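You operate a simulated robot arm through the tools that you are given. There is no shell and no other tool. Be economical: measure what you need, move in short steps, check, and stop when the job is done.

You run a simulated robot arm. Do the job below in one go: nothing can be reset, and whatever is moved stays where it is left.

TASK
Wipe up the smear, grease the red bearing and lay it on the wiped spot.
Fine: three strokes of the pump; leave the rag on the bench top.
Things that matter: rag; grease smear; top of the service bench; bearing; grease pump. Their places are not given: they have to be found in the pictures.

The check looks at the end state, three seconds after you hand in, the way a careful person would. Anything else that was tipped, shoved, dropped, spilled or broken makes it a failure.

THE ROBOT
A 7-joint arm with a two-finger parallel gripper, fixed in place. Base frame: the origin is at the foot of the arm, x ahead of it, y to its left, z up; the work surface is at about z = 0.88. Lengths are in m, angles in rad, forces in N, time in s.
With the tool pointing down near the work surface it reaches from about 0.34 to 0.76 m from the base axis. Its first joint turns from -2.007 to 2.007 rad. Payload 3.91 kg.
The tool frame sits at the grasp point between the pads (the TCP): z along the fingers, y along the line on which they close. The tips reach 0.03 m beyond it. The gripper opens to 0.11 m. The fingers are 0.02 m wide and 0.01 m thick; the gripper's body (0.048 by 0.112 m) begins 0.055 m behind the TCP.
Orientation is that of the tool frame in the base frame, as a unit quaternion [w, x, y, z]. With the fingers straight down and closing along the base's y, the tool's x points along the base's -x, its y along +y and its z along -z.

THE INTERFACE
- The arm moves only by the tool send_rows. Its argument "series" is a list that holds one entry, the list of rows, each a list of 6 numbers: the shift along the base's x, y, z in m, then the turn, a rotation vector about the base's x, y, z in rad. In form: [[[x, y, z, ax, ay, az], ...]]. A call has 1 to 12 rows; each row is the pose to reach, as a shift and turn from the pose commanded when the call began. "jaw" is the gripper command, from -1 (fully open) to 1 (shut), values between in proportion, set as the call begins (left out, the last holds). Each row takes 0.2 s and may step no farther than 0.05 m and 0.15 rad from the row before; otherwise, or with a gripper value out of range, the whole call is refused. Where a pose cannot be reached the arm comes as near as it can. A force on the tool above 40 N (or 10 N above the force at the start of the call, whichever is more), or a blocked arm, ends the call early, and 0.2 s more pass. Each finger travels about 0.108 m/s and halts on what it meets, pressing with about 29 N; the grip force reading is that of the motor and also rises with nothing between the fingers. The clock runs only during rows and for 0.2 s after the last one: add rows that repeat a pose to give the fingers time. It gives the time, the measured TCP pose, the force on the tool (base axes), the opening and the grip force at its end, in the units of the frame above (readings bear some noise).
- Cameras (640 x 400 px; columns grow to the right, rows downward): "scene" is fixed at [0.219, -0.6491, 1.4292]; the picture's right is [0.83, -0.56, 0.00], its down [-0.34, -0.52, -0.78] and it looks along [0.44, 0.65, -0.62] (base axes); focal length 214 px, centre (320, 200). "wrist" rides on the gripper at [-0.036, 0, -0.057] in the tool frame; the picture's right is [0.00, -1.00, 0.00], its down [0.97, 0.00, -0.24] and it looks along [0.24, 0.00, 0.97] (tool axes); focal length 218 px, centre (320, 200).
- camera(camera): a new picture of that camera. No time passes.
- move_column(by): slides the trunk up (or, below 0, down) by that many m; the arm rides with it, the base frame stays. It gives what a move gives, with no picture.
- probe_pixels(camera, pixels): for up to 12 pixels [column, row] of the newest picture of that camera ("zoom" is the newest enlarged one), the place [x, y, z] in the base frame of the surface seen there, good to about 0.002 m. No time passes.
- inspect(camera, box): a new picture of the part [left, top, right, bottom] of that camera's present view, enlarged. No time passes.
- hand_in(): hands the job in; it is judged then, once.

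Work in short steps. Measure before you move; look again where a grasp or a placing could have gone wrong, and mend it. You have 80 turns and 38 pictures in all, those below and enlarged ones among them. Open the gripper and draw the arm clear of the work before you hand the job in, unless the task says otherwise; then end with one line.

The tools are called by a JSON object that holds its "api" and its "payload". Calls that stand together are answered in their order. send_rows: Moves the arm, as the interface text tells. Its arguments: {"type":"object","properties":{"series":{"type":"array","items":{"type":"array","items":{"type":"array","items":{"type":"number"}}}},"jaw":{"type":"number"}},"required":["series"]} The other tools are called the same way: move_column (by) slides the trunk up or down; camera (camera) takes a picture; probe_pixels (camera, pixels) gives the place of the surface under pixels of a picture; inspect (camera, box) takes an enlarged picture of a part of a camera's view; hand_in () hands the job in.

At the start:

```text
clock: 0.0
tool_pos: [0.4206, 0.2121, 1.3012]
tcp_rot: [0.0, 0.001, 1.0, 0.0]
wrist_force: [-0.1, 0.5, -0.3]
opening: 0.1099
gripper_force: 0.1
trunk travel left (down, up): [-0.8, 0.19]
```

scene: 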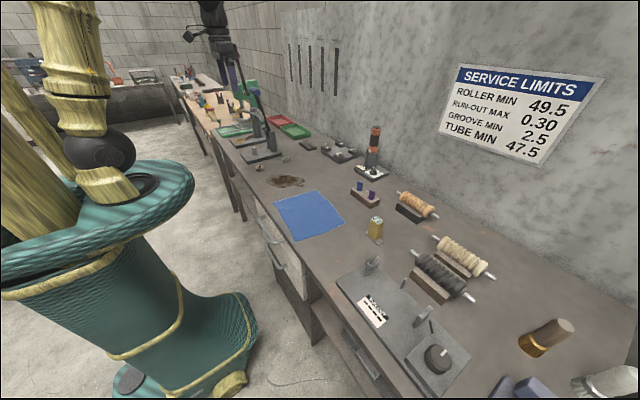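
wrist: 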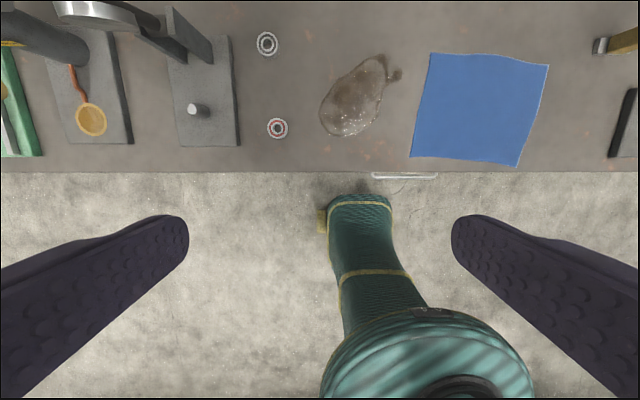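

The wrist view shows the rag (480,108), the smear (355,95), two bearings at (267,43) and (277,128), and a pump-like device on the left. I enlarge these and probe.

{"api": "inspect", "payload": {"camera": "wrist", "box": [0, 0, 320, 200]}}

{"api": "inspect", "payload": {"camera": "scene", "box": [200, 70, 400, 195]}}

{"api": "probe_pixels", "payload": {"camera": "wrist", "pixels": [[431, 54], [547, 65], [517, 166], [411, 156], [480, 108], [355, 95], [380, 60], [395, 75], [322, 110], [345, 135], [267, 37], [277, 122]]}}

```text
2.00 times, centred on (160, 100) of wrist
```

zoom: 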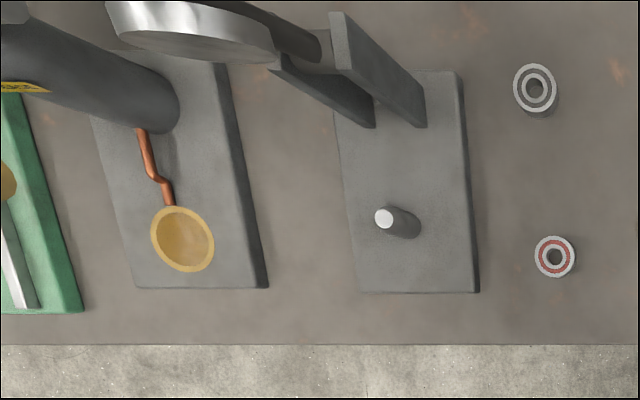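

```text
3.20 times, centred on (300, 132) of scene
```

zoom: 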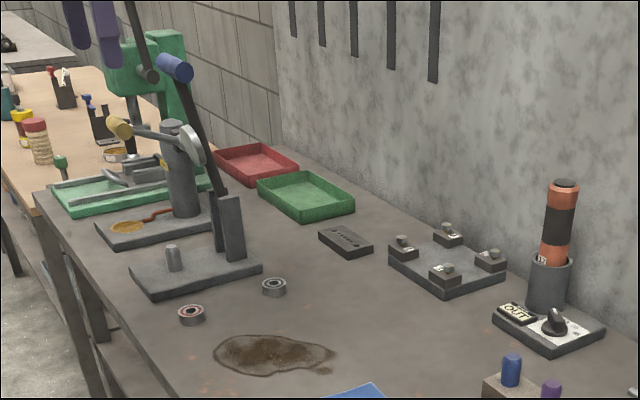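

```text
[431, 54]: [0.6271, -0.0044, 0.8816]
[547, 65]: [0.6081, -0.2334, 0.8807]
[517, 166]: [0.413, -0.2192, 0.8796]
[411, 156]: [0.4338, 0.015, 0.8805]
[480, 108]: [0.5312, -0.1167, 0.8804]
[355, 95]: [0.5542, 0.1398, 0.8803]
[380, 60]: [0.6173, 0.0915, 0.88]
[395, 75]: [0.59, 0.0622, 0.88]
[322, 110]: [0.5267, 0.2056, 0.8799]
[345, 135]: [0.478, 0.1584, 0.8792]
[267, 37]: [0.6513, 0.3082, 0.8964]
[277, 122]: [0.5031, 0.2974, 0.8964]
```

Two devices are by the bearings; I need to know which is the pump and how it works.

{"api": "inspect", "payload": {"camera": "scene", "box": [205, 75, 301, 165]}}

{"api": "send_rows", "payload": {"series": [[[0, 0.05, 0, 0, 0, 0], [0, 0.1, 0, 0, 0, 0], [0, 0.15, 0, 0, 0, 0]]]}}

{"api": "camera", "payload": {"camera": "wrist"}}

```text
4.44 times, centred on (253, 120) of scene
```

zoom: 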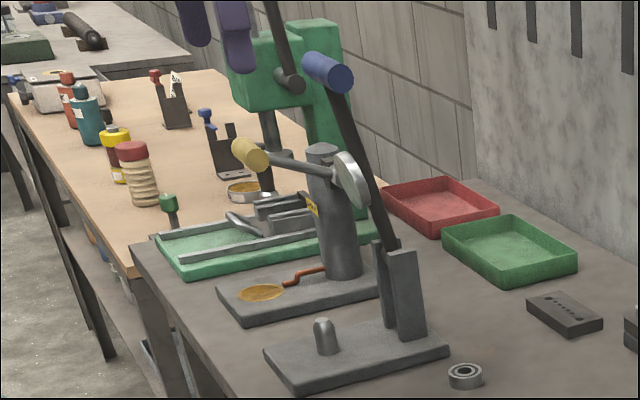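

```text
clock: 0.8
tool_pos: [0.4223, 0.3653, 1.3017]
tcp_rot: [0.0, 0.001, 1.0, -0.002]
wrist_force: [0.5, 0.6, -0.4]
opening: 0.1101
gripper_force: 0.1
trunk travel left (down, up): [-0.8, 0.19]
```

```text
32 pictures are left
```

wrist: 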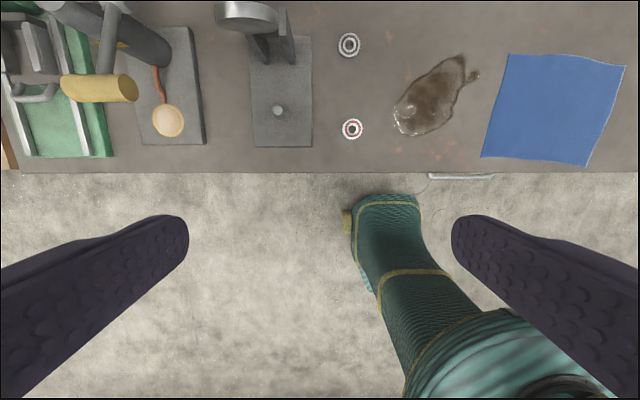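

The pump candidate (cylinder with a label, copper spout over a gold pan, yellow-knob lever) is at left; I zoom on it and probe both devices.

{"api": "inspect", "payload": {"camera": "wrist", "box": [0, 0, 320, 170]}}

{"api": "probe_pixels", "payload": {"camera": "wrist", "pixels": [[168, 120], [168, 105], [160, 90], [70, 87], [100, 88], [130, 88], [113, 8], [106, 60], [150, 45], [185, 60], [278, 110], [245, 12]]}}

{"api": "inspect", "payload": {"camera": "scene", "box": [230, 95, 280, 145]}}

```text
2.00 times, centred on (160, 85) of wrist
```

zoom: 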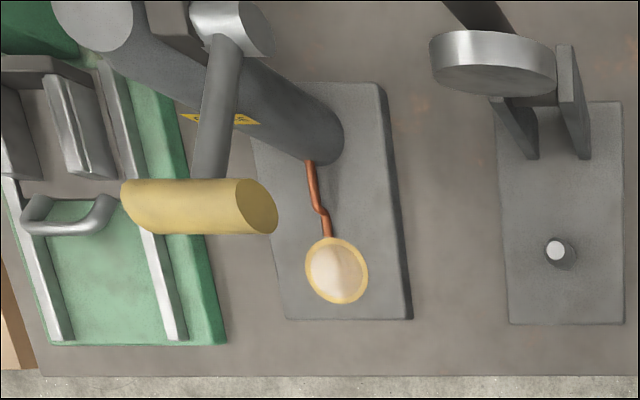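

```text
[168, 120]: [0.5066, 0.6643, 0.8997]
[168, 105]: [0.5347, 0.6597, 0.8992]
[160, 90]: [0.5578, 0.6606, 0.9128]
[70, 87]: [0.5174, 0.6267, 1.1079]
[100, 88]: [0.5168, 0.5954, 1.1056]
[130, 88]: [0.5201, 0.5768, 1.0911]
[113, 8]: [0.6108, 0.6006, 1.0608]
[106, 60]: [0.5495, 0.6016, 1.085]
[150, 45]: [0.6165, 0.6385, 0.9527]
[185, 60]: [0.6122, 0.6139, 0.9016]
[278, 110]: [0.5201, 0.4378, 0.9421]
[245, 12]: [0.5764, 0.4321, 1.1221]
```

```text
8.00 times, centred on (255, 120) of scene
```

zoom: 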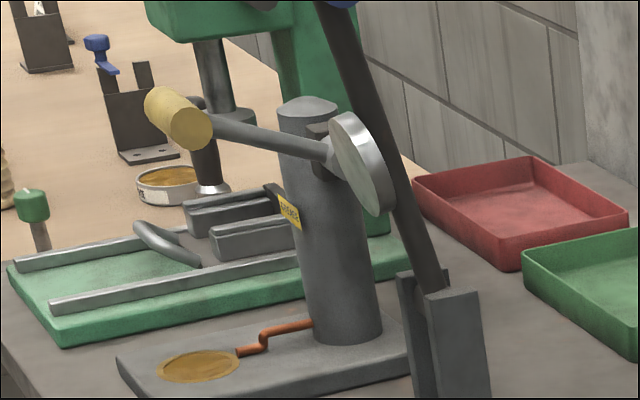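

The label reads "GREASE", so the pump is the device with the pan at (0.52, 0.66) and the knob at (0.517, 0.60, 1.10). First the rag: I move over its edge next to the smear.

{"api": "send_rows", "payload": {"series": [[[0.01, -0.05, 0, 0, 0, 0], [0.02, -0.1, 0, 0, 0, 0], [0.03, -0.15, -0.01, 0, 0, 0], [0.04, -0.195, -0.03, 0, 0, 0], [0.05, -0.24, -0.05, 0, 0, 0], [0.06, -0.28, -0.07, 0, 0, 0], [0.07, -0.32, -0.09, 0, 0, 0], [0.08, -0.36, -0.11, 0, 0, 0], [0.09, -0.39, -0.14, 0, 0, 0], [0.1, -0.41, -0.18, 0, 0, 0], [0.11, -0.415, -0.22, 0, 0, 0], [0.11, -0.415, -0.25, 0, 0, 0]]], "jaw": 0.2}}

{"api": "camera", "payload": {"camera": "wrist"}}

```text
refused: row 1 steps farther than a row can; nothing moved
```

```text
29 pictures are left
```

wrist: 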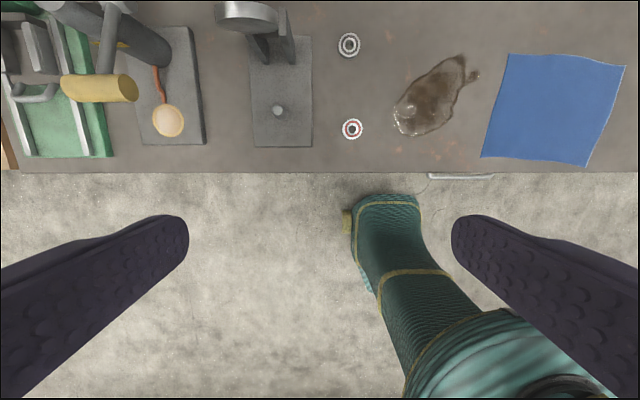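

The step exceeded the limit; I resend with smaller steps.

{"api": "send_rows", "payload": {"series": [[[0.01, -0.045, 0, 0, 0, 0], [0.02, -0.09, 0, 0, 0, 0], [0.03, -0.135, -0.01, 0, 0, 0], [0.04, -0.175, -0.03, 0, 0, 0], [0.05, -0.215, -0.05, 0, 0, 0], [0.06, -0.255, -0.07, 0, 0, 0], [0.07, -0.295, -0.09, 0, 0, 0], [0.08, -0.335, -0.11, 0, 0, 0], [0.09, -0.37, -0.14, 0, 0, 0], [0.1, -0.39, -0.18, 0, 0, 0], [0.11, -0.4, -0.22, 0, 0, 0], [0.11, -0.4, -0.25, 0, 0, 0]]], "jaw": 0.2}}

{"api": "camera", "payload": {"camera": "wrist"}}

```text
clock: 3.4
tool_pos: [0.531, -0.0389, 1.0499]
tcp_rot: [0.0, 0.0, 1.0, 0.0]
wrist_force: [-0.3, 0.4, -0.1]
opening: 0.0439
gripper_force: 0.0
trunk travel left (down, up): [-0.8, 0.19]
```

```text
28 pictures are left
```

wrist: 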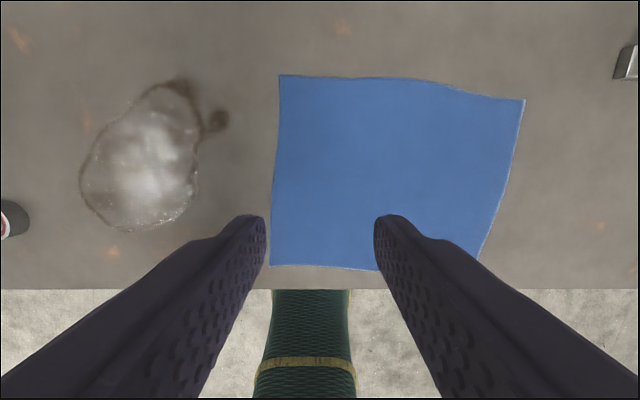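

The rag edge is just left of the left finger; both fingers land on cloth. I descend to z≈0.911 and then close.

{"api": "send_rows", "payload": {"series": [[[0, 0, -0.05, 0, 0, 0], [0, 0, -0.1, 0, 0, 0], [0, 0, -0.125, 0, 0, 0], [0, 0, -0.133, 0, 0, 0], [0, 0, -0.138, 0, 0, 0], [0, 0, -0.14, 0, 0, 0]]]}}

{"api": "send_rows", "payload": {"series": [[[0, 0, 0, 0, 0, 0], [0, 0, 0, 0, 0, 0], [0, 0, 0, 0, 0, 0], [0, 0, 0, 0, 0, 0]]], "jaw": 1}}

{"api": "camera", "payload": {"camera": "wrist"}}

```text
clock: 4.8
tool_pos: [0.5294, -0.0378, 0.9123]
tcp_rot: [0.0, 0.001, 1.0, 0.0]
wrist_force: [0.3, 0.7, 2.7]
opening: 0.0445
gripper_force: 0.1
trunk travel left (down, up): [-0.8, 0.19]
```

```text
clock: 5.8
tool_pos: [0.5303, -0.0383, 0.913]
tcp_rot: [0.0, 0.0, 1.0, 0.0]
wrist_force: [1.0, -0.7, 3.8]
opening: 0.0021
gripper_force: 29.6
trunk travel left (down, up): [-0.8, 0.19]
```

```text
27 pictures are left
```

wrist: 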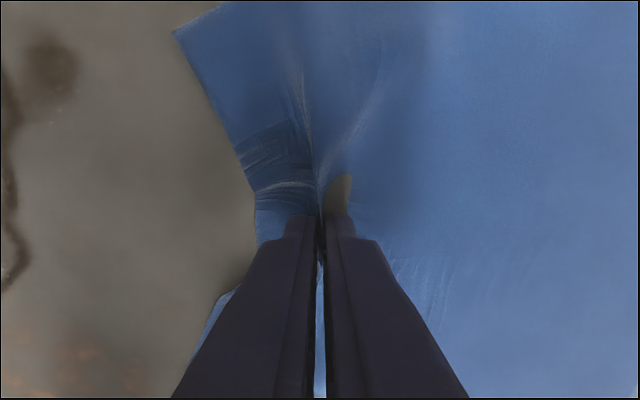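

The cloth is pinched. I drag it over the smear toward +y, then zigzag across its x range, watching the bearing at (0.495, 0.297).

{"api": "send_rows", "payload": {"series": [[[0, 0.04, 0, 0, 0, 0], [0, 0.08, 0, 0, 0, 0], [0, 0.12, 0, 0, 0, 0], [0, 0.16, 0, 0, 0, 0], [0, 0.2, 0, 0, 0, 0], [0, 0.24, 0, 0, 0, 0], [0, 0.25, 0, 0, 0, 0]]]}}

{"api": "camera", "payload": {"camera": "scene"}}

```text
clock: 7.4
tool_pos: [0.5309, 0.21, 0.9122]
tcp_rot: [0.0, 0.0, 1.0, 0.001]
wrist_force: [-0.7, 0.6, 0.2]
opening: 0.0019
gripper_force: 28.7
trunk travel left (down, up): [-0.8, 0.19]
```

```text
26 pictures are left
```

scene: 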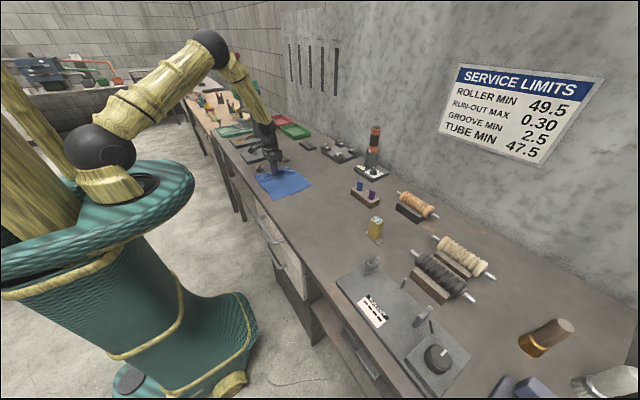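

The rag followed. Now zigzag across the smear (x 0.475–0.625, y 0.06–0.21) with slight pressure.

{"api": "send_rows", "payload": {"series": [[[-0.04, -0.01, -0.002, 0, 0, 0], [-0.06, -0.02, -0.002, 0, 0, 0], [-0.02, -0.02, -0.002, 0, 0, 0], [0.02, -0.02, -0.002, 0, 0, 0], [0.06, -0.02, -0.002, 0, 0, 0], [0.09, -0.03, -0.002, 0, 0, 0], [0.09, -0.06, -0.002, 0, 0, 0], [0.05, -0.06, -0.002, 0, 0, 0], [0.01, -0.06, -0.002, 0, 0, 0], [-0.03, -0.06, -0.002, 0, 0, 0], [-0.06, -0.06, -0.002, 0, 0, 0], [-0.06, -0.1, -0.002, 0, 0, 0]]]}}

{"api": "send_rows", "payload": {"series": [[[0.04, 0, 0, 0, 0, 0], [0.08, 0, 0, 0, 0, 0], [0.12, 0, 0, 0, 0, 0], [0.15, 0, 0, 0, 0, 0], [0.15, -0.04, 0, 0, 0, 0], [0.11, -0.04, 0, 0, 0, 0], [0.07, -0.04, 0, 0, 0, 0], [0.03, -0.04, 0, 0, 0, 0], [0.03, -0.08, 0, 0, 0, 0], [0.03, -0.12, 0, 0, 0, 0], [0.03, -0.16, 0, 0, 0, 0], [0.03, -0.2, 0, 0, 0, 0]]]}}

{"api": "send_rows", "payload": {"series": [[[0, -0.04, 0, 0, 0, 0], [0, -0.08, 0, 0, 0, 0], [0, -0.1, 0, 0, 0, 0]]]}}

{"api": "inspect", "payload": {"camera": "scene", "box": [220, 130, 380, 230]}}

```text
clock: 9.4
tool_pos: [0.5574, 0.1529, 0.9109]
tcp_rot: [0.007, -0.001, 1.0, 0.002]
wrist_force: [-4.0, 0.8, 19.6]
opening: 0.0022
gripper_force: 29.2
trunk travel left (down, up): [-0.8, 0.19]
stopped in row 9: the force on the tool passed its limit (the readings are from after the stop); the commanded pose is now the measured one
```

```text
clock: 12.0
tool_pos: [0.5863, -0.048, 0.9118]
tcp_rot: [0.003, 0.0, 1.0, 0.0]
wrist_force: [0.7, -0.1, 1.6]
opening: 0.0021
gripper_force: 29.0
trunk travel left (down, up): [-0.8, 0.19]
```

```text
clock: 12.8
tool_pos: [0.5834, -0.1489, 0.9131]
tcp_rot: [0.007, -0.001, 1.0, 0.0]
wrist_force: [0.6, 1.6, 19.4]
opening: 0.002
gripper_force: 29.3
trunk travel left (down, up): [-0.8, 0.19]
```

```text
4.00 times, centred on (300, 180) of scene
```

zoom: 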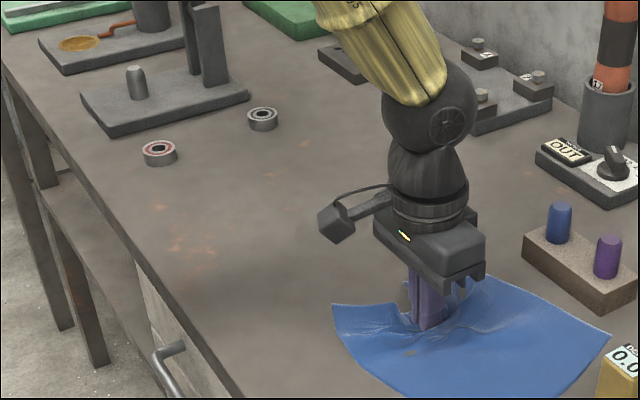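

The smear is gone and the rag lies at y≈-0.05…-0.3. I release gently and lift.

{"api": "send_rows", "payload": {"series": [[[0, 0, 0.001, 0, 0, 0], [0, 0, 0.001, 0, 0, 0], [0, 0, 0.03, 0, 0, 0], [0, 0, 0.07, 0, 0, 0], [0, 0, 0.12, 0, 0, 0], [0, 0, 0.17, 0, 0, 0]]], "jaw": 0.7}}

{"api": "inspect", "payload": {"camera": "scene", "box": [220, 130, 412, 250]}}

```text
clock: 14.2
tool_pos: [0.5865, -0.1495, 1.0813]
tcp_rot: [0.005, 0.0, 1.0, 0.002]
wrist_force: [-0.7, 0.4, -0.5]
opening: 0.0167
gripper_force: 0.1
trunk travel left (down, up): [-0.8, 0.19]
```

```text
3.33 times, centred on (316, 190) of scene
```

zoom: 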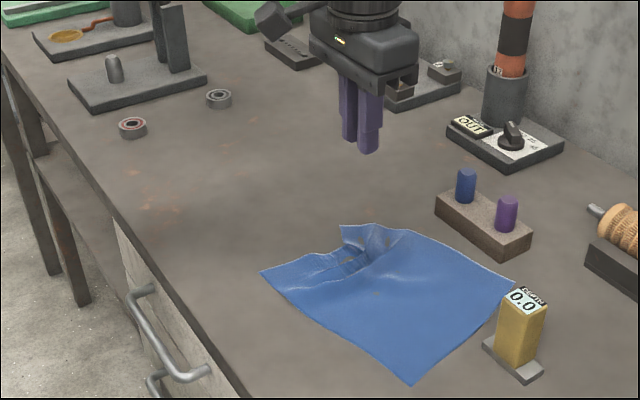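

Rag is flat on the bench, clear of the smear spot. The pan sits beneath the lever, so I will handle the bearing with the tool tilted 0.7 rad forward (about -y); I move there now with that tilt, over the bearing, jaw open.

{"api": "send_rows", "payload": {"series": [[[-0.02, 0.04, 0.01, 0, 0, 0], [-0.04, 0.08, 0.02, 0, 0, 0], [-0.055, 0.125, 0.02, 0, -0.1, 0], [-0.07, 0.17, 0.02, 0, -0.2, 0], [-0.085, 0.215, 0.02, 0, -0.3, 0], [-0.1, 0.26, 0.02, 0, -0.4, 0], [-0.115, 0.305, 0.02, 0, -0.5, 0], [-0.13, 0.35, 0.02, 0, -0.6, 0], [-0.145, 0.395, 0.02, 0, -0.7, 0], [-0.155, 0.44, 0, 0, -0.7, 0], [-0.155, 0.447, -0.02, 0, -0.7, 0]]], "jaw": -0.2}}

{"api": "camera", "payload": {"camera": "wrist"}}

```text
refused: row 10 steps farther than a row can; nothing moved
```

```text
23 pictures are left
```

wrist: 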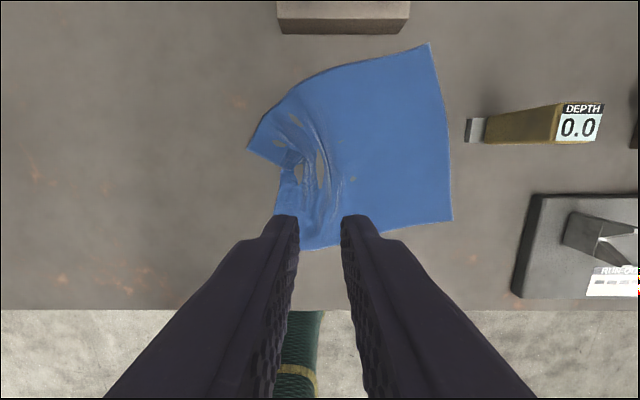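

The rag is clear of its neighbours. I resend with shorter final steps, and I'll not photograph until the move succeeds.

{"api": "send_rows", "payload": {"series": [[[-0.02, 0.04, 0.01, 0, 0, 0], [-0.04, 0.08, 0.02, 0, 0, 0], [-0.055, 0.125, 0.02, 0, -0.1, 0], [-0.07, 0.17, 0.02, 0, -0.2, 0], [-0.085, 0.215, 0.02, 0, -0.3, 0], [-0.1, 0.26, 0.02, 0, -0.4, 0], [-0.115, 0.305, 0.02, 0, -0.5, 0], [-0.13, 0.35, 0.02, 0, -0.6, 0], [-0.145, 0.395, 0.02, 0, -0.7, 0], [-0.155, 0.435, 0.01, 0, -0.7, 0], [-0.155, 0.447, -0.02, 0, -0.7, 0]]], "jaw": -0.2}}

```text
clock: 16.6
tool_pos: [0.4324, 0.2995, 1.0597]
tcp_rot: [0.347, 0.0, 0.938, 0.0]
wrist_force: [-0.2, 0.3, -0.5]
opening: 0.0659
gripper_force: 0.1
trunk travel left (down, up): [-0.8, 0.19]
```

The tilted pose is reached; I look at the bearing.

{"api": "camera", "payload": {"camera": "wrist"}}

```text
22 pictures are left
```

wrist: 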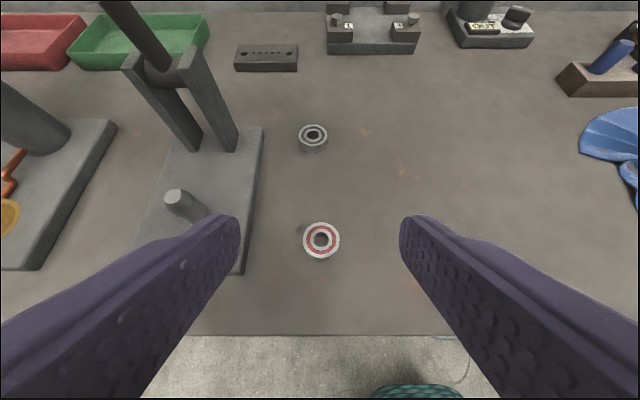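

{"api": "probe_pixels", "payload": {"camera": "wrist", "pixels": [[321, 225], [321, 249], [306, 238], [337, 238], [321, 262], [321, 270], [8, 215], [14, 160], [12, 200], [244, 250], [170, 200]]}}

```text
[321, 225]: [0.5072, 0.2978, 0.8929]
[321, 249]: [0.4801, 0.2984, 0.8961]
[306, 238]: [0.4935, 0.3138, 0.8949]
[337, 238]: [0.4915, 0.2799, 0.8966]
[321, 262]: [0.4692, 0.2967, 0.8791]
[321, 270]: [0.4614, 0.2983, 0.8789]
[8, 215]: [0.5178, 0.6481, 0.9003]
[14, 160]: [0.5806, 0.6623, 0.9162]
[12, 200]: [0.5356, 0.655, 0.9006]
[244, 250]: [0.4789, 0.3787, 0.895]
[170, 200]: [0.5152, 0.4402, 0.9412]
```

Bearing centre (0.493, 0.2975), radius 0.019, top 0.896. I descend with the fingers straddling it to TCP (0.477, 0.2975, 0.911).

{"api": "send_rows", "payload": {"series": [[[0.02, -0.001, -0.04, 0, 0, 0], [0.035, -0.002, -0.08, 0, 0, 0], [0.044, -0.002, -0.12, 0, 0, 0], [0.0446, -0.002, -0.14, 0, 0, 0], [0.0446, -0.002, -0.1487, 0, 0, 0], [0.0446, -0.002, -0.1487, 0, 0, 0]]]}}

{"api": "camera", "payload": {"camera": "wrist"}}

```text
clock: 18.0
tool_pos: [0.4776, 0.2974, 0.9114]
tcp_rot: [0.348, -0.001, 0.937, 0.001]
wrist_force: [-0.4, 0.6, -1.1]
opening: 0.0659
gripper_force: 0.1
trunk travel left (down, up): [-0.8, 0.19]
```

```text
21 pictures are left
```

wrist: 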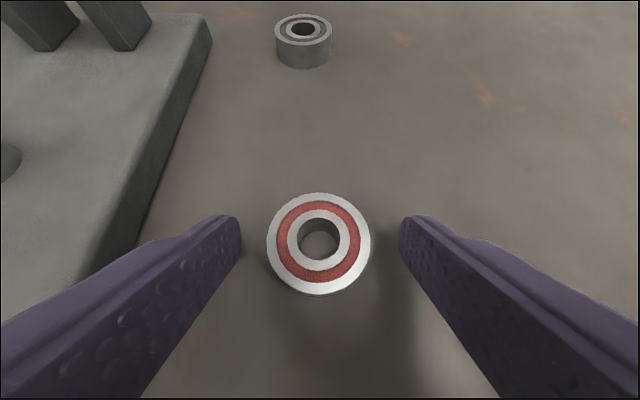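

The bearing is centred between the tips. I close and lift straight up.

{"api": "send_rows", "payload": {"series": [[[0, 0, 0, 0, 0, 0], [0, 0, 0, 0, 0, 0], [0, 0, 0, 0, 0, 0], [0, 0, 0.02, 0, 0, 0], [0, 0, 0.05, 0, 0, 0], [-0.02, 0, 0.09, 0, 0, 0]]], "jaw": 1}}

{"api": "camera", "payload": {"camera": "wrist"}}

```text
clock: 19.4
tool_pos: [0.4551, 0.297, 1.0026]
tcp_rot: [0.348, 0.0, 0.938, 0.0]
wrist_force: [-0.6, -0.7, -0.9]
opening: 0.039
gripper_force: 28.8
trunk travel left (down, up): [-0.8, 0.19]
```

```text
20 pictures are left
```

wrist: 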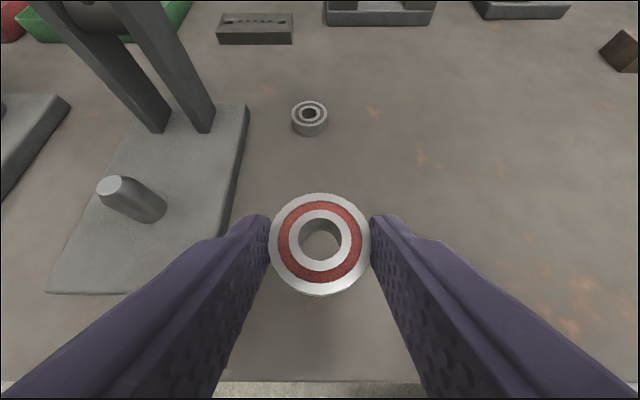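

Bearing is held (opening 0.039). I carry it sideways at x≈0.41 in front of the devices toward the pan.

{"api": "send_rows", "payload": {"series": [[[-0.03, 0.02, 0, 0, 0, 0], [-0.045, 0.06, 0, 0, 0, 0], [-0.045, 0.1, 0, 0, 0, 0], [-0.045, 0.14, 0, 0, 0, 0], [-0.045, 0.18, 0, 0, 0, 0], [-0.045, 0.22, 0, 0, 0, 0], [-0.045, 0.26, 0, 0, 0, 0], [-0.045, 0.3, 0, 0, 0, 0], [-0.045, 0.34, -0.01, 0, 0, 0], [-0.045, 0.365, -0.02, 0, 0, 0]]]}}

{"api": "camera", "payload": {"camera": "wrist"}}

{"api": "probe_pixels", "payload": {"camera": "wrist", "pixels": [[320, 180], [320, 150], [320, 165], [300, 165], [340, 165], [320, 140], [320, 130]]}}

```text
clock: 21.6
tool_pos: [0.4111, 0.6608, 0.9795]
tcp_rot: [0.347, 0.002, 0.938, -0.001]
wrist_force: [0.4, -0.3, -0.5]
opening: 0.0389
gripper_force: 28.7
trunk travel left (down, up): [-0.8, 0.19]
```

```text
19 pictures are left
```

wrist: 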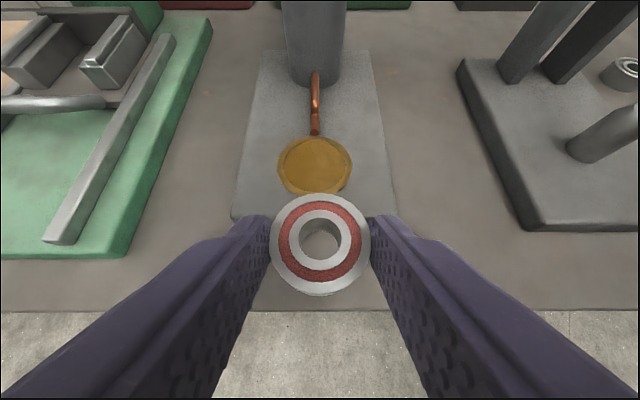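

```text
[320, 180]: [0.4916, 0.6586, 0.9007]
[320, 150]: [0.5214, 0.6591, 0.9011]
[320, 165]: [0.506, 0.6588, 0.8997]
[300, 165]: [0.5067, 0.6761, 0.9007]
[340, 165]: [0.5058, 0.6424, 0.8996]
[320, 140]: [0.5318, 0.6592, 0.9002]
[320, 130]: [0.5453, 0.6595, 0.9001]
```

The pan is centred at about (0.507, 0.663, 0.900). I advance over it and lower to TCP (0.491, 0.663, 0.932).

{"api": "send_rows", "payload": {"series": [[[0.03, 0.001, 0, 0, 0, 0], [0.06, 0.002, 0, 0, 0, 0], [0.08, 0.002, -0.01, 0, 0, 0], [0.08, 0.002, -0.03, 0, 0, 0], [0.08, 0.002, -0.041, 0, 0, 0], [0.08, 0.002, -0.046, 0, 0, 0], [0.08, 0.002, -0.047, 0, 0, 0]]]}}

{"api": "camera", "payload": {"camera": "wrist"}}

```text
clock: 23.2
tool_pos: [0.4713, 0.6369, 0.9453]
tcp_rot: [0.347, 0.0, 0.938, 0.001]
wrist_force: [0.1, -0.3, -1.0]
opening: 0.039
gripper_force: 29.0
out of reach, approached as far as the arm can: row 1, 2, 3, 4, 5, 6, 7
trunk travel left (down, up): [-0.8, 0.19]
```

```text
18 pictures are left
```

wrist: 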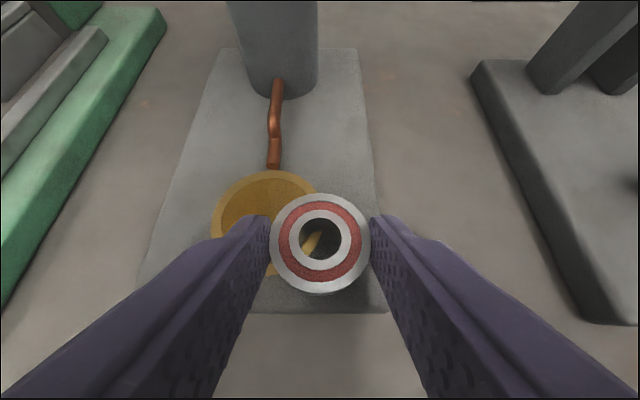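

The target is out of reach at this trunk height. I check where the shoulder sits to choose a column shift.

{"api": "camera", "payload": {"camera": "scene"}}

{"api": "probe_pixels", "payload": {"camera": "scene", "pixels": [[100, 148], [105, 185], [60, 75], [20, 230]]}}

```text
17 pictures are left
```

scene: 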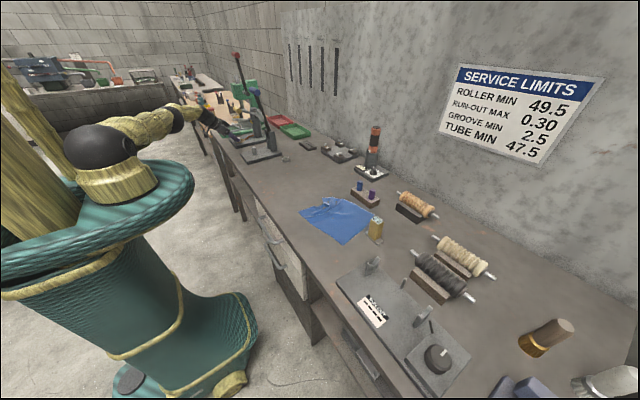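

```text
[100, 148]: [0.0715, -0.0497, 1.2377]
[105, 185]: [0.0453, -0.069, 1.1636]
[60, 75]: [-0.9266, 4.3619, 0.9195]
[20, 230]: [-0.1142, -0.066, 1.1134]
```

Shoulder is near z≈1.22; yawing the tool toward the radial direction (+0.5 rad about z) and lowering the trunk slightly will gain reach. I back off first and yaw.

{"api": "send_rows", "payload": {"series": [[[-0.03, -0.01, 0.02, 0, 0, 0], [-0.06, -0.02, 0.05, 0, 0, 0.13], [-0.07, -0.03, 0.09, 0, 0, 0.26], [-0.07, -0.03, 0.1, 0, 0, 0.39], [-0.07, -0.03, 0.11, 0, 0, 0.5]]]}}

{"api": "move_column", "payload": {"by": -0.08}}

```text
clock: 24.4
tool_pos: [0.3985, 0.6051, 1.0564]
tcp_rot: [0.336, -0.233, 0.908, 0.087]
wrist_force: [-0.2, -1.1, -0.5]
opening: 0.0389
gripper_force: 29.2
trunk travel left (down, up): [-0.8, 0.19]
```

```text
clock: 25.6
tool_pos: [0.3996, 0.6055, 0.9766]
tcp_rot: [0.336, -0.232, 0.909, 0.087]
wrist_force: [0.6, -0.1, -1.6]
opening: 0.039
gripper_force: 29.2
trunk travel left (down, up): [-0.72, 0.27]
```

The yaw worked. I advance to above the pan, TCP (0.493, 0.655, 0.955), and check.

{"api": "send_rows", "payload": {"series": [[[0.03, 0.016, 0, 0, 0, 0], [0.06, 0.033, -0.005, 0, 0, 0], [0.0934, 0.0495, -0.015, 0, 0, 0], [0.0934, 0.0495, -0.022, 0, 0, 0]]]}}

{"api": "camera", "payload": {"camera": "wrist"}}

```text
clock: 26.6
tool_pos: [0.4922, 0.6544, 0.9529]
tcp_rot: [0.336, -0.232, 0.909, 0.086]
wrist_force: [-0.7, 0.4, -1.3]
opening: 0.0389
gripper_force: 29.0
trunk travel left (down, up): [-0.72, 0.27]
```

```text
16 pictures are left
```

wrist: 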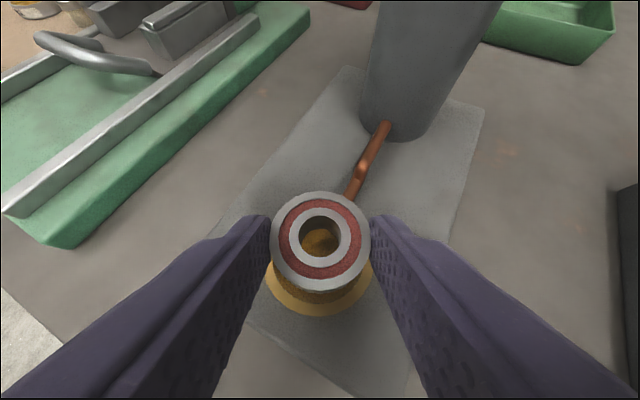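

The bearing is over the pan and in reach. I lower 20 mm and then release.

{"api": "send_rows", "payload": {"series": [[[0, 0, -0.01, 0, 0, 0], [0, 0, -0.016, 0, 0, 0], [0, 0, -0.02, 0, 0, 0], [0, 0, -0.02, 0, 0, 0]]]}}

{"api": "camera", "payload": {"camera": "wrist"}}

{"api": "probe_pixels", "payload": {"camera": "wrist", "pixels": [[320, 200], [320, 285], [278, 240], [360, 240], [320, 303]]}}

```text
clock: 27.6
tool_pos: [0.4923, 0.655, 0.9332]
tcp_rot: [0.336, -0.231, 0.909, 0.086]
wrist_force: [-1.4, 0.3, -0.7]
opening: 0.0391
gripper_force: 29.0
trunk travel left (down, up): [-0.72, 0.27]
```

```text
15 pictures are left
```

wrist: 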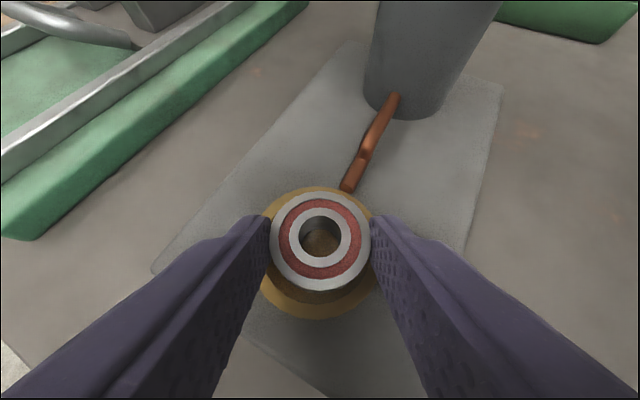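

```text
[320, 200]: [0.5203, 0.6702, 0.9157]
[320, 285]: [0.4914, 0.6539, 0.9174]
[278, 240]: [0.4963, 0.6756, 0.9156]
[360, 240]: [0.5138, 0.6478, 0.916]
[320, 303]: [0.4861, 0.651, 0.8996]
```

Bearing sits at (0.506, 0.662), bottom at z≈0.900: on the pan. I open and retreat along the tool axis.

{"api": "send_rows", "payload": {"series": [[[0, 0, 0, 0, 0, 0], [0, 0, 0, 0, 0, 0], [0, 0, 0, 0, 0, 0], [-0.011, -0.006, 0.015, 0, 0, 0], [-0.033, -0.018, 0.035, 0, 0, 0], [-0.06, -0.035, 0.06, 0, 0, 0], [-0.085, -0.05, 0.08, 0, 0, 0]]], "jaw": -0.2}}

{"api": "camera", "payload": {"camera": "wrist"}}

```text
clock: 29.1
tool_pos: [0.407, 0.6045, 1.0142]
tcp_rot: [0.337, -0.232, 0.908, 0.086]
wrist_force: [0.3, 0.0, 0.1]
opening: 0.066
gripper_force: 0.1
trunk travel left (down, up): [-0.72, 0.27]
```

```text
14 pictures are left
```

wrist: 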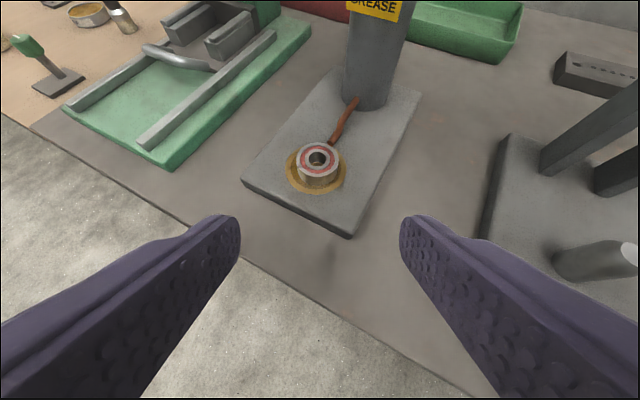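

Bearing is resting in the pan under the spout. Now I raise trunk and arm and reduce the tilt to 0.35, in order to press the lever knob from above.

{"api": "move_column", "payload": {"by": 0.1}}

{"api": "send_rows", "payload": {"series": [[[0, 0, 0.03, -0.056, 0.102, 0], [0, 0, 0.06, -0.112, 0.205, 0], [0, 0, 0.09, -0.168, 0.307, 0], [0, 0, 0.11, -0.168, 0.307, 0]]], "jaw": 1}}

{"api": "camera", "payload": {"camera": "wrist"}}

```text
clock: 30.5
tool_pos: [0.4077, 0.6041, 1.1134]
tcp_rot: [0.336, -0.232, 0.909, 0.087]
wrist_force: [0.1, 0.1, -0.5]
opening: 0.0658
gripper_force: 0.0
trunk travel left (down, up): [-0.82, 0.17]
```

```text
clock: 31.5
tool_pos: [0.4045, 0.6058, 1.2247]
tcp_rot: [0.173, -0.244, 0.953, 0.045]
wrist_force: [-0.8, 0.9, 0.0]
opening: 0.0
gripper_force: 29.4
trunk travel left (down, up): [-0.82, 0.17]
```

```text
13 pictures are left
```

wrist: 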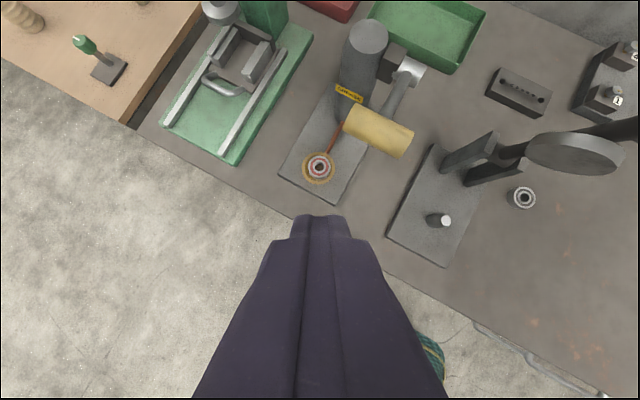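

{"api": "probe_pixels", "payload": {"camera": "wrist", "pixels": [[348, 118], [365, 127], [385, 137], [408, 148], [355, 105], [372, 145], [395, 105], [410, 72], [575, 150], [366, 40], [620, 125]]}}

{"api": "inspect", "payload": {"camera": "wrist", "box": [280, 0, 480, 200]}}

```text
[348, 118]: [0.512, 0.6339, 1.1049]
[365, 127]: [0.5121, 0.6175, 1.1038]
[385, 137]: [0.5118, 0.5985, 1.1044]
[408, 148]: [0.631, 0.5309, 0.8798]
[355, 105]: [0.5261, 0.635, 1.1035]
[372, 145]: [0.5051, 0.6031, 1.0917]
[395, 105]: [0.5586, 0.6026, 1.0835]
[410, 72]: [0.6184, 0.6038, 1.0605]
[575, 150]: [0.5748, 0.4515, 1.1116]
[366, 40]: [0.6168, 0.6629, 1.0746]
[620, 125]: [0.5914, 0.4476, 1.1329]
```

```text
2.00 times, centred on (380, 100) of wrist
```

zoom: 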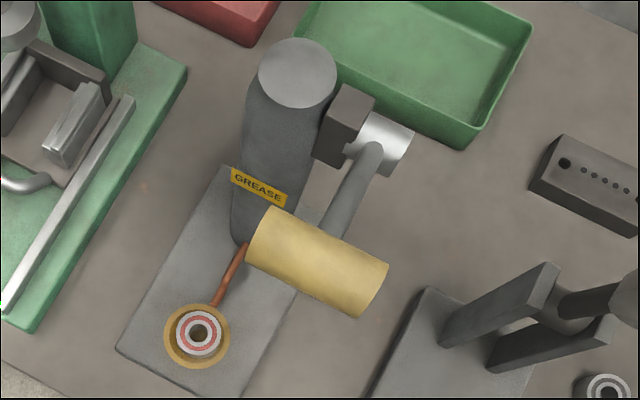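

Knob axis is at x≈0.517, y 0.575–0.637, top z 1.1055; pivot about (0.62, 0.603, 1.045). I move the closed fingertips just above the knob.

{"api": "send_rows", "payload": {"series": [[[0.04, -0.002, 0, 0, 0, 0], [0.08, -0.005, 0, 0, 0, 0], [0.1015, -0.005, -0.02, 0, 0, 0], [0.1015, -0.005, -0.05, 0, 0, 0], [0.1015, -0.005, -0.075, 0, 0, 0]]]}}

{"api": "camera", "payload": {"camera": "wrist"}}

```text
clock: 32.7
tool_pos: [0.5081, 0.6019, 1.1479]
tcp_rot: [0.172, -0.244, 0.953, 0.045]
wrist_force: [0.5, -0.5, -0.2]
opening: 0.0
gripper_force: 29.4
trunk travel left (down, up): [-0.82, 0.17]
```

```text
11 pictures are left
```

wrist: 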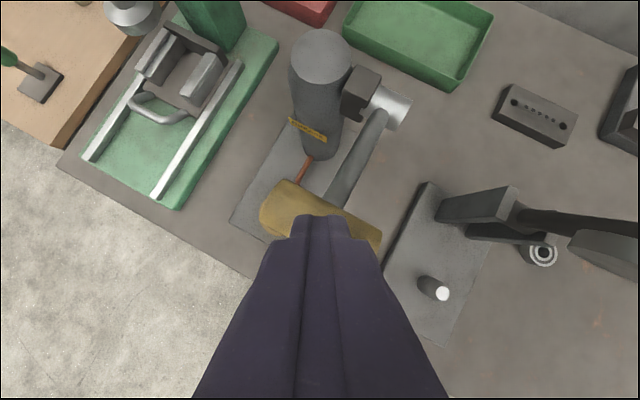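

The tips are over the knob. I press downward in small steps to feel the lever.

{"api": "send_rows", "payload": {"series": [[[0, 0, -0.012, 0, 0, 0], [0, 0, -0.02, 0, 0, 0], [-0.002, 0, -0.03, 0, 0, 0], [-0.004, 0, -0.04, 0, 0, 0]]]}}

{"api": "send_rows", "payload": {"series": [[[-0.001, 0, -0.01, 0, 0, 0], [-0.001, 0, -0.02, 0, 0, 0], [0, 0, -0.03, 0, 0, 0], [0.001, 0, -0.04, 0, 0, 0], [0.003, 0, -0.05, 0, 0, 0], [0.005, 0, -0.06, 0, 0, 0]]]}}

{"api": "camera", "payload": {"camera": "wrist"}}

```text
clock: 33.7
tool_pos: [0.5057, 0.6, 1.1101]
tcp_rot: [0.174, -0.242, 0.953, 0.045]
wrist_force: [-5.4, -0.2, 2.9]
opening: 0.0
gripper_force: 29.0
trunk travel left (down, up): [-0.82, 0.17]
```

```text
clock: 35.1
tool_pos: [0.5072, 0.6003, 1.0576]
tcp_rot: [0.179, -0.244, 0.952, 0.049]
wrist_force: [-12.5, -1.2, 33.2]
opening: 0.0001
gripper_force: 29.4
trunk travel left (down, up): [-0.82, 0.17]
```

```text
10 pictures are left
```

wrist: 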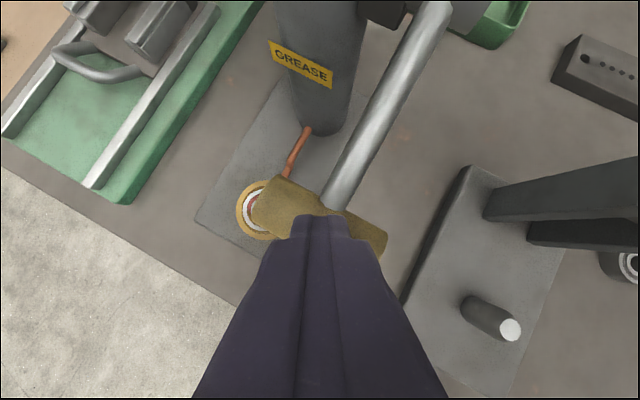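

Force jumped to 33 N at TCP z 1.058: bottom of the stroke. I raise to see if the lever follows.

{"api": "send_rows", "payload": {"series": [[[-0.005, 0, 0.03, 0, 0, 0], [-0.004, 0, 0.06, 0, 0, 0], [0, 0, 0.09, 0, 0, 0], [0, 0, 0.105, 0, 0, 0], [0, 0, 0.105, 0, 0, 0]]]}}

{"api": "camera", "payload": {"camera": "wrist"}}

{"api": "probe_pixels", "payload": {"camera": "wrist", "pixels": [[275, 200], [290, 205], [355, 230], [360, 160]]}}

```text
clock: 36.3
tool_pos: [0.5085, 0.5982, 1.1532]
tcp_rot: [0.172, -0.244, 0.953, 0.046]
wrist_force: [0.3, -0.5, 0.1]
opening: 0.0
gripper_force: 28.9
trunk travel left (down, up): [-0.82, 0.17]
```

```text
9 pictures are left
```

wrist: 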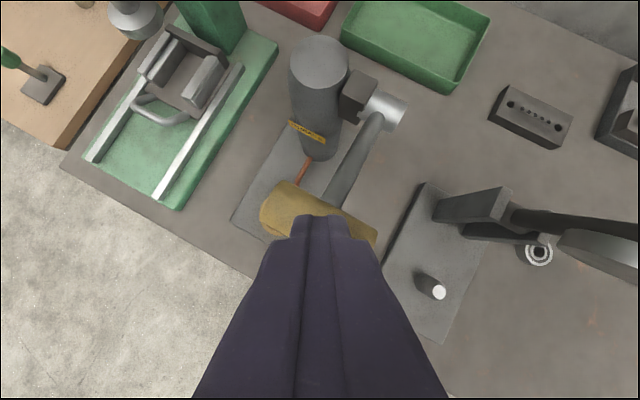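

```text
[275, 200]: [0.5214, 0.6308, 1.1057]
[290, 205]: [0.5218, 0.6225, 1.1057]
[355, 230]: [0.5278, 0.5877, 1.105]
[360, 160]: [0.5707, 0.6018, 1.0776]
```

The lever springs back fully (top 1.1057). Second stroke, then third, same path.

{"api": "send_rows", "payload": {"series": [[[0, 0.002, -0.018, 0, 0, 0], [-0.002, 0.002, -0.035, 0, 0, 0], [-0.004, 0.002, -0.05, 0, 0, 0], [-0.005, 0.002, -0.065, 0, 0, 0], [-0.004, 0.002, -0.08, 0, 0, 0], [-0.002, 0.002, -0.09, 0, 0, 0], [0, 0.002, -0.098, 0, 0, 0], [0, 0.002, -0.104, 0, 0, 0]]]}}

{"api": "send_rows", "payload": {"series": [[[-0.005, 0, 0.03, 0, 0, 0], [-0.004, 0, 0.06, 0, 0, 0], [0, 0, 0.09, 0, 0, 0], [0, 0, 0.104, 0, 0, 0], [0, 0, 0.104, 0, 0, 0]]]}}

```text
clock: 38.1
tool_pos: [0.5078, 0.6004, 1.0582]
tcp_rot: [0.178, -0.244, 0.952, 0.049]
wrist_force: [0.4, -0.9, 32.2]
opening: 0.0001
gripper_force: 29.3
trunk travel left (down, up): [-0.82, 0.17]
```

```text
clock: 39.3
tool_pos: [0.5104, 0.6027, 1.1541]
tcp_rot: [0.172, -0.244, 0.953, 0.045]
wrist_force: [-0.5, 0.2, -0.3]
opening: 0.0
gripper_force: 28.8
trunk travel left (down, up): [-0.82, 0.17]
```

Second stroke bottomed at z 1.058 (32 N). Third stroke now.

{"api": "send_rows", "payload": {"series": [[[-0.001, -0.001, -0.018, 0, 0, 0], [-0.003, -0.001, -0.035, 0, 0, 0], [-0.005, -0.001, -0.05, 0, 0, 0], [-0.006, -0.001, -0.065, 0, 0, 0], [-0.005, -0.001, -0.08, 0, 0, 0], [-0.003, -0.001, -0.09, 0, 0, 0], [-0.001, -0.001, -0.098, 0, 0, 0], [-0.001, -0.001, -0.105, 0, 0, 0]]]}}

{"api": "send_rows", "payload": {"series": [[[-0.005, 0, 0.03, 0, 0, 0], [-0.004, 0, 0.06, 0, 0, 0], [0, 0, 0.09, 0, 0, 0], [0, 0, 0.12, 0, 0, 0], [-0.03, 0, 0.15, 0, 0, 0], [-0.07, 0, 0.17, 0, 0, 0], [-0.11, 0, 0.17, 0, 0, 0]]]}}

{"api": "inspect", "payload": {"camera": "wrist", "box": [260, 60, 460, 220]}}

```text
clock: 41.1
tool_pos: [0.5064, 0.6014, 1.0573]
tcp_rot: [0.179, -0.243, 0.952, 0.048]
wrist_force: [-6.9, -1.3, 30.5]
opening: 0.0001
gripper_force: 28.9
trunk travel left (down, up): [-0.82, 0.17]
```

```text
clock: 42.7
tool_pos: [0.3979, 0.6003, 1.219]
tcp_rot: [0.173, -0.244, 0.953, 0.045]
wrist_force: [0.6, 0.1, -0.1]
opening: 0.0002
gripper_force: 28.9
trunk travel left (down, up): [-0.82, 0.17]
```

```text
2.50 times, centred on (360, 140) of wrist
```

zoom: 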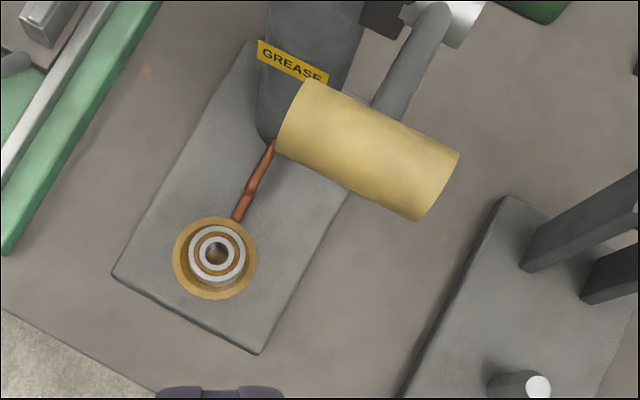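

Three strokes done; the bearing's ring now shows amber grease, still at its place. I restore the grasp tilt and trunk height.

{"api": "send_rows", "payload": {"series": [[[0, 0, 0, 0.056, -0.102, 0], [0, 0, -0.005, 0.112, -0.205, 0], [0.009, 0.004, -0.01, 0.168, -0.307, 0], [0.009, 0.004, -0.01, 0.168, -0.307, 0]]], "jaw": -0.2}}

{"api": "move_column", "payload": {"by": -0.1}}

{"api": "send_rows", "payload": {"series": [[[0, 0, -0.04, 0, 0, 0], [0, 0, -0.08, 0, 0, 0], [0, 0, -0.095, 0, 0, 0]]]}}

{"api": "camera", "payload": {"camera": "wrist"}}

```text
clock: 43.7
tool_pos: [0.4082, 0.6041, 1.2092]
tcp_rot: [0.337, -0.232, 0.908, 0.087]
wrist_force: [-0.1, -0.8, 0.2]
opening: 0.0662
gripper_force: 0.1
trunk travel left (down, up): [-0.82, 0.17]
```

```text
clock: 45.0
tool_pos: [0.4074, 0.6048, 1.1091]
tcp_rot: [0.335, -0.232, 0.909, 0.087]
wrist_force: [0.9, 0.3, 1.4]
opening: 0.0661
gripper_force: 0.1
trunk travel left (down, up): [-0.72, 0.27]
```

```text
clock: 45.8
tool_pos: [0.4067, 0.6061, 1.0139]
tcp_rot: [0.336, -0.232, 0.908, 0.087]
wrist_force: [0.0, -0.7, 0.1]
opening: 0.0661
gripper_force: 0.1
trunk travel left (down, up): [-0.72, 0.27]
```

```text
7 pictures are left
```

wrist: 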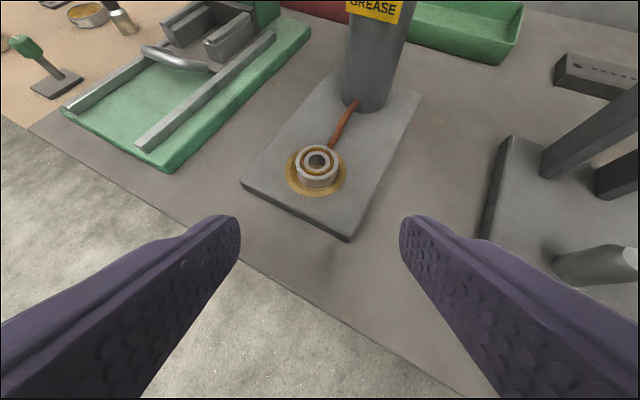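

The bearing is at the same pixel (317,160) as after release. I re-descend along the reverse path and close.

{"api": "send_rows", "payload": {"series": [[[0.0256, 0.014, -0.021, 0, 0, 0], [0.0526, 0.031, -0.046, 0, 0, 0], [0.0746, 0.043, -0.066, 0, 0, 0], [0.0856, 0.049, -0.076, 0, 0, 0], [0.0856, 0.049, -0.081, 0, 0, 0], [0.0856, 0.049, -0.081, 0, 0, 0]]]}}

{"api": "send_rows", "payload": {"series": [[[0, 0, 0, 0, 0, 0], [0, 0, 0, 0, 0, 0], [0, 0, 0, 0, 0, 0], [0, 0, 0.01, 0, 0, 0], [0, 0, 0.025, 0, 0, 0], [-0.03, -0.016, 0.04, 0, 0, 0], [-0.06, -0.033, 0.06, 0, 0, 0], [-0.09, -0.05, 0.07, 0, 0, 0]]], "jaw": 1}}

{"api": "camera", "payload": {"camera": "wrist"}}

```text
clock: 47.2
tool_pos: [0.4943, 0.6532, 0.9317]
tcp_rot: [0.336, -0.233, 0.908, 0.087]
wrist_force: [0.4, 0.8, -0.1]
opening: 0.0658
gripper_force: 0.0
trunk travel left (down, up): [-0.72, 0.27]
```

```text
clock: 49.0
tool_pos: [0.4037, 0.6031, 1.0026]
tcp_rot: [0.336, -0.232, 0.909, 0.087]
wrist_force: [-0.3, 0.0, -1.0]
opening: 0.0389
gripper_force: 29.3
trunk travel left (down, up): [-0.72, 0.27]
```

```text
6 pictures are left
```

wrist: 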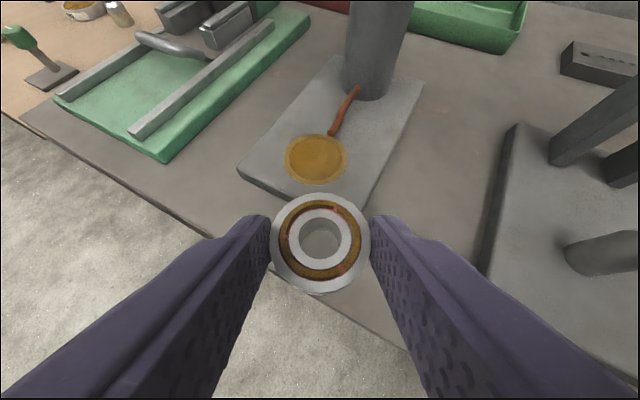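

Greased bearing held. I carry it back at x≈0.40 past the press, unwinding the yaw.

{"api": "send_rows", "payload": {"series": [[[-0.005, -0.04, 0.005, 0, 0, 0], [-0.005, -0.08, 0.005, 0, 0, 0], [-0.005, -0.12, 0.005, 0, 0, 0], [-0.005, -0.16, 0.005, 0, 0, 0], [-0.005, -0.2, 0.005, 0, 0, 0], [-0.005, -0.24, 0.005, 0, 0, 0], [-0.005, -0.28, 0.005, 0, 0, -0.1], [0.005, -0.32, 0.005, 0, 0, -0.2], [0.02, -0.36, 0.005, 0, 0, -0.3], [0.04, -0.4, 0.005, 0, 0, -0.4], [0.06, -0.44, 0, 0, 0, -0.5], [0.09, -0.465, -0.01, 0, 0, -0.5]]]}}

{"api": "send_rows", "payload": {"series": [[[0.03, 0, -0.03, 0, 0, 0], [0.038, 0, -0.06, 0, 0, 0], [0.038, 0, -0.074, 0, 0, 0], [0.038, 0, -0.0792, 0, 0, 0], [0.038, 0, -0.0792, 0, 0, 0]]]}}

{"api": "camera", "payload": {"camera": "wrist"}}

{"api": "probe_pixels", "payload": {"camera": "wrist", "pixels": [[320, 200], [320, 288], [320, 310], [320, 150], [275, 242], [365, 242]]}}

```text
clock: 51.6
tool_pos: [0.4924, 0.1382, 0.9914]
tcp_rot: [0.347, 0.0, 0.938, 0.001]
wrist_force: [0.2, -0.1, -0.3]
opening: 0.0392
gripper_force: 29.0
trunk travel left (down, up): [-0.72, 0.27]
```

```text
clock: 52.8
tool_pos: [0.5303, 0.1386, 0.9124]
tcp_rot: [0.347, 0.0, 0.938, 0.0]
wrist_force: [0.1, -0.6, -0.2]
opening: 0.039
gripper_force: 29.4
trunk travel left (down, up): [-0.72, 0.27]
```

```text
5 pictures are left
```

wrist: 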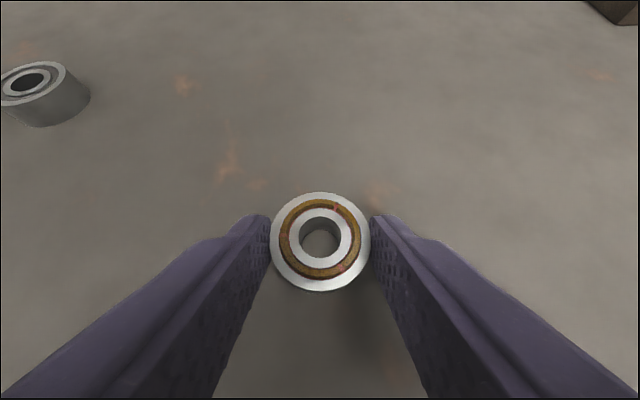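

```text
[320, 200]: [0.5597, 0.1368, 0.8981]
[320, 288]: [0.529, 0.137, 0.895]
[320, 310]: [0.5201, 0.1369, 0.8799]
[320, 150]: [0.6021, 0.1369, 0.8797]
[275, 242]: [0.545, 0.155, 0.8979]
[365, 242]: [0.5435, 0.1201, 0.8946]
```

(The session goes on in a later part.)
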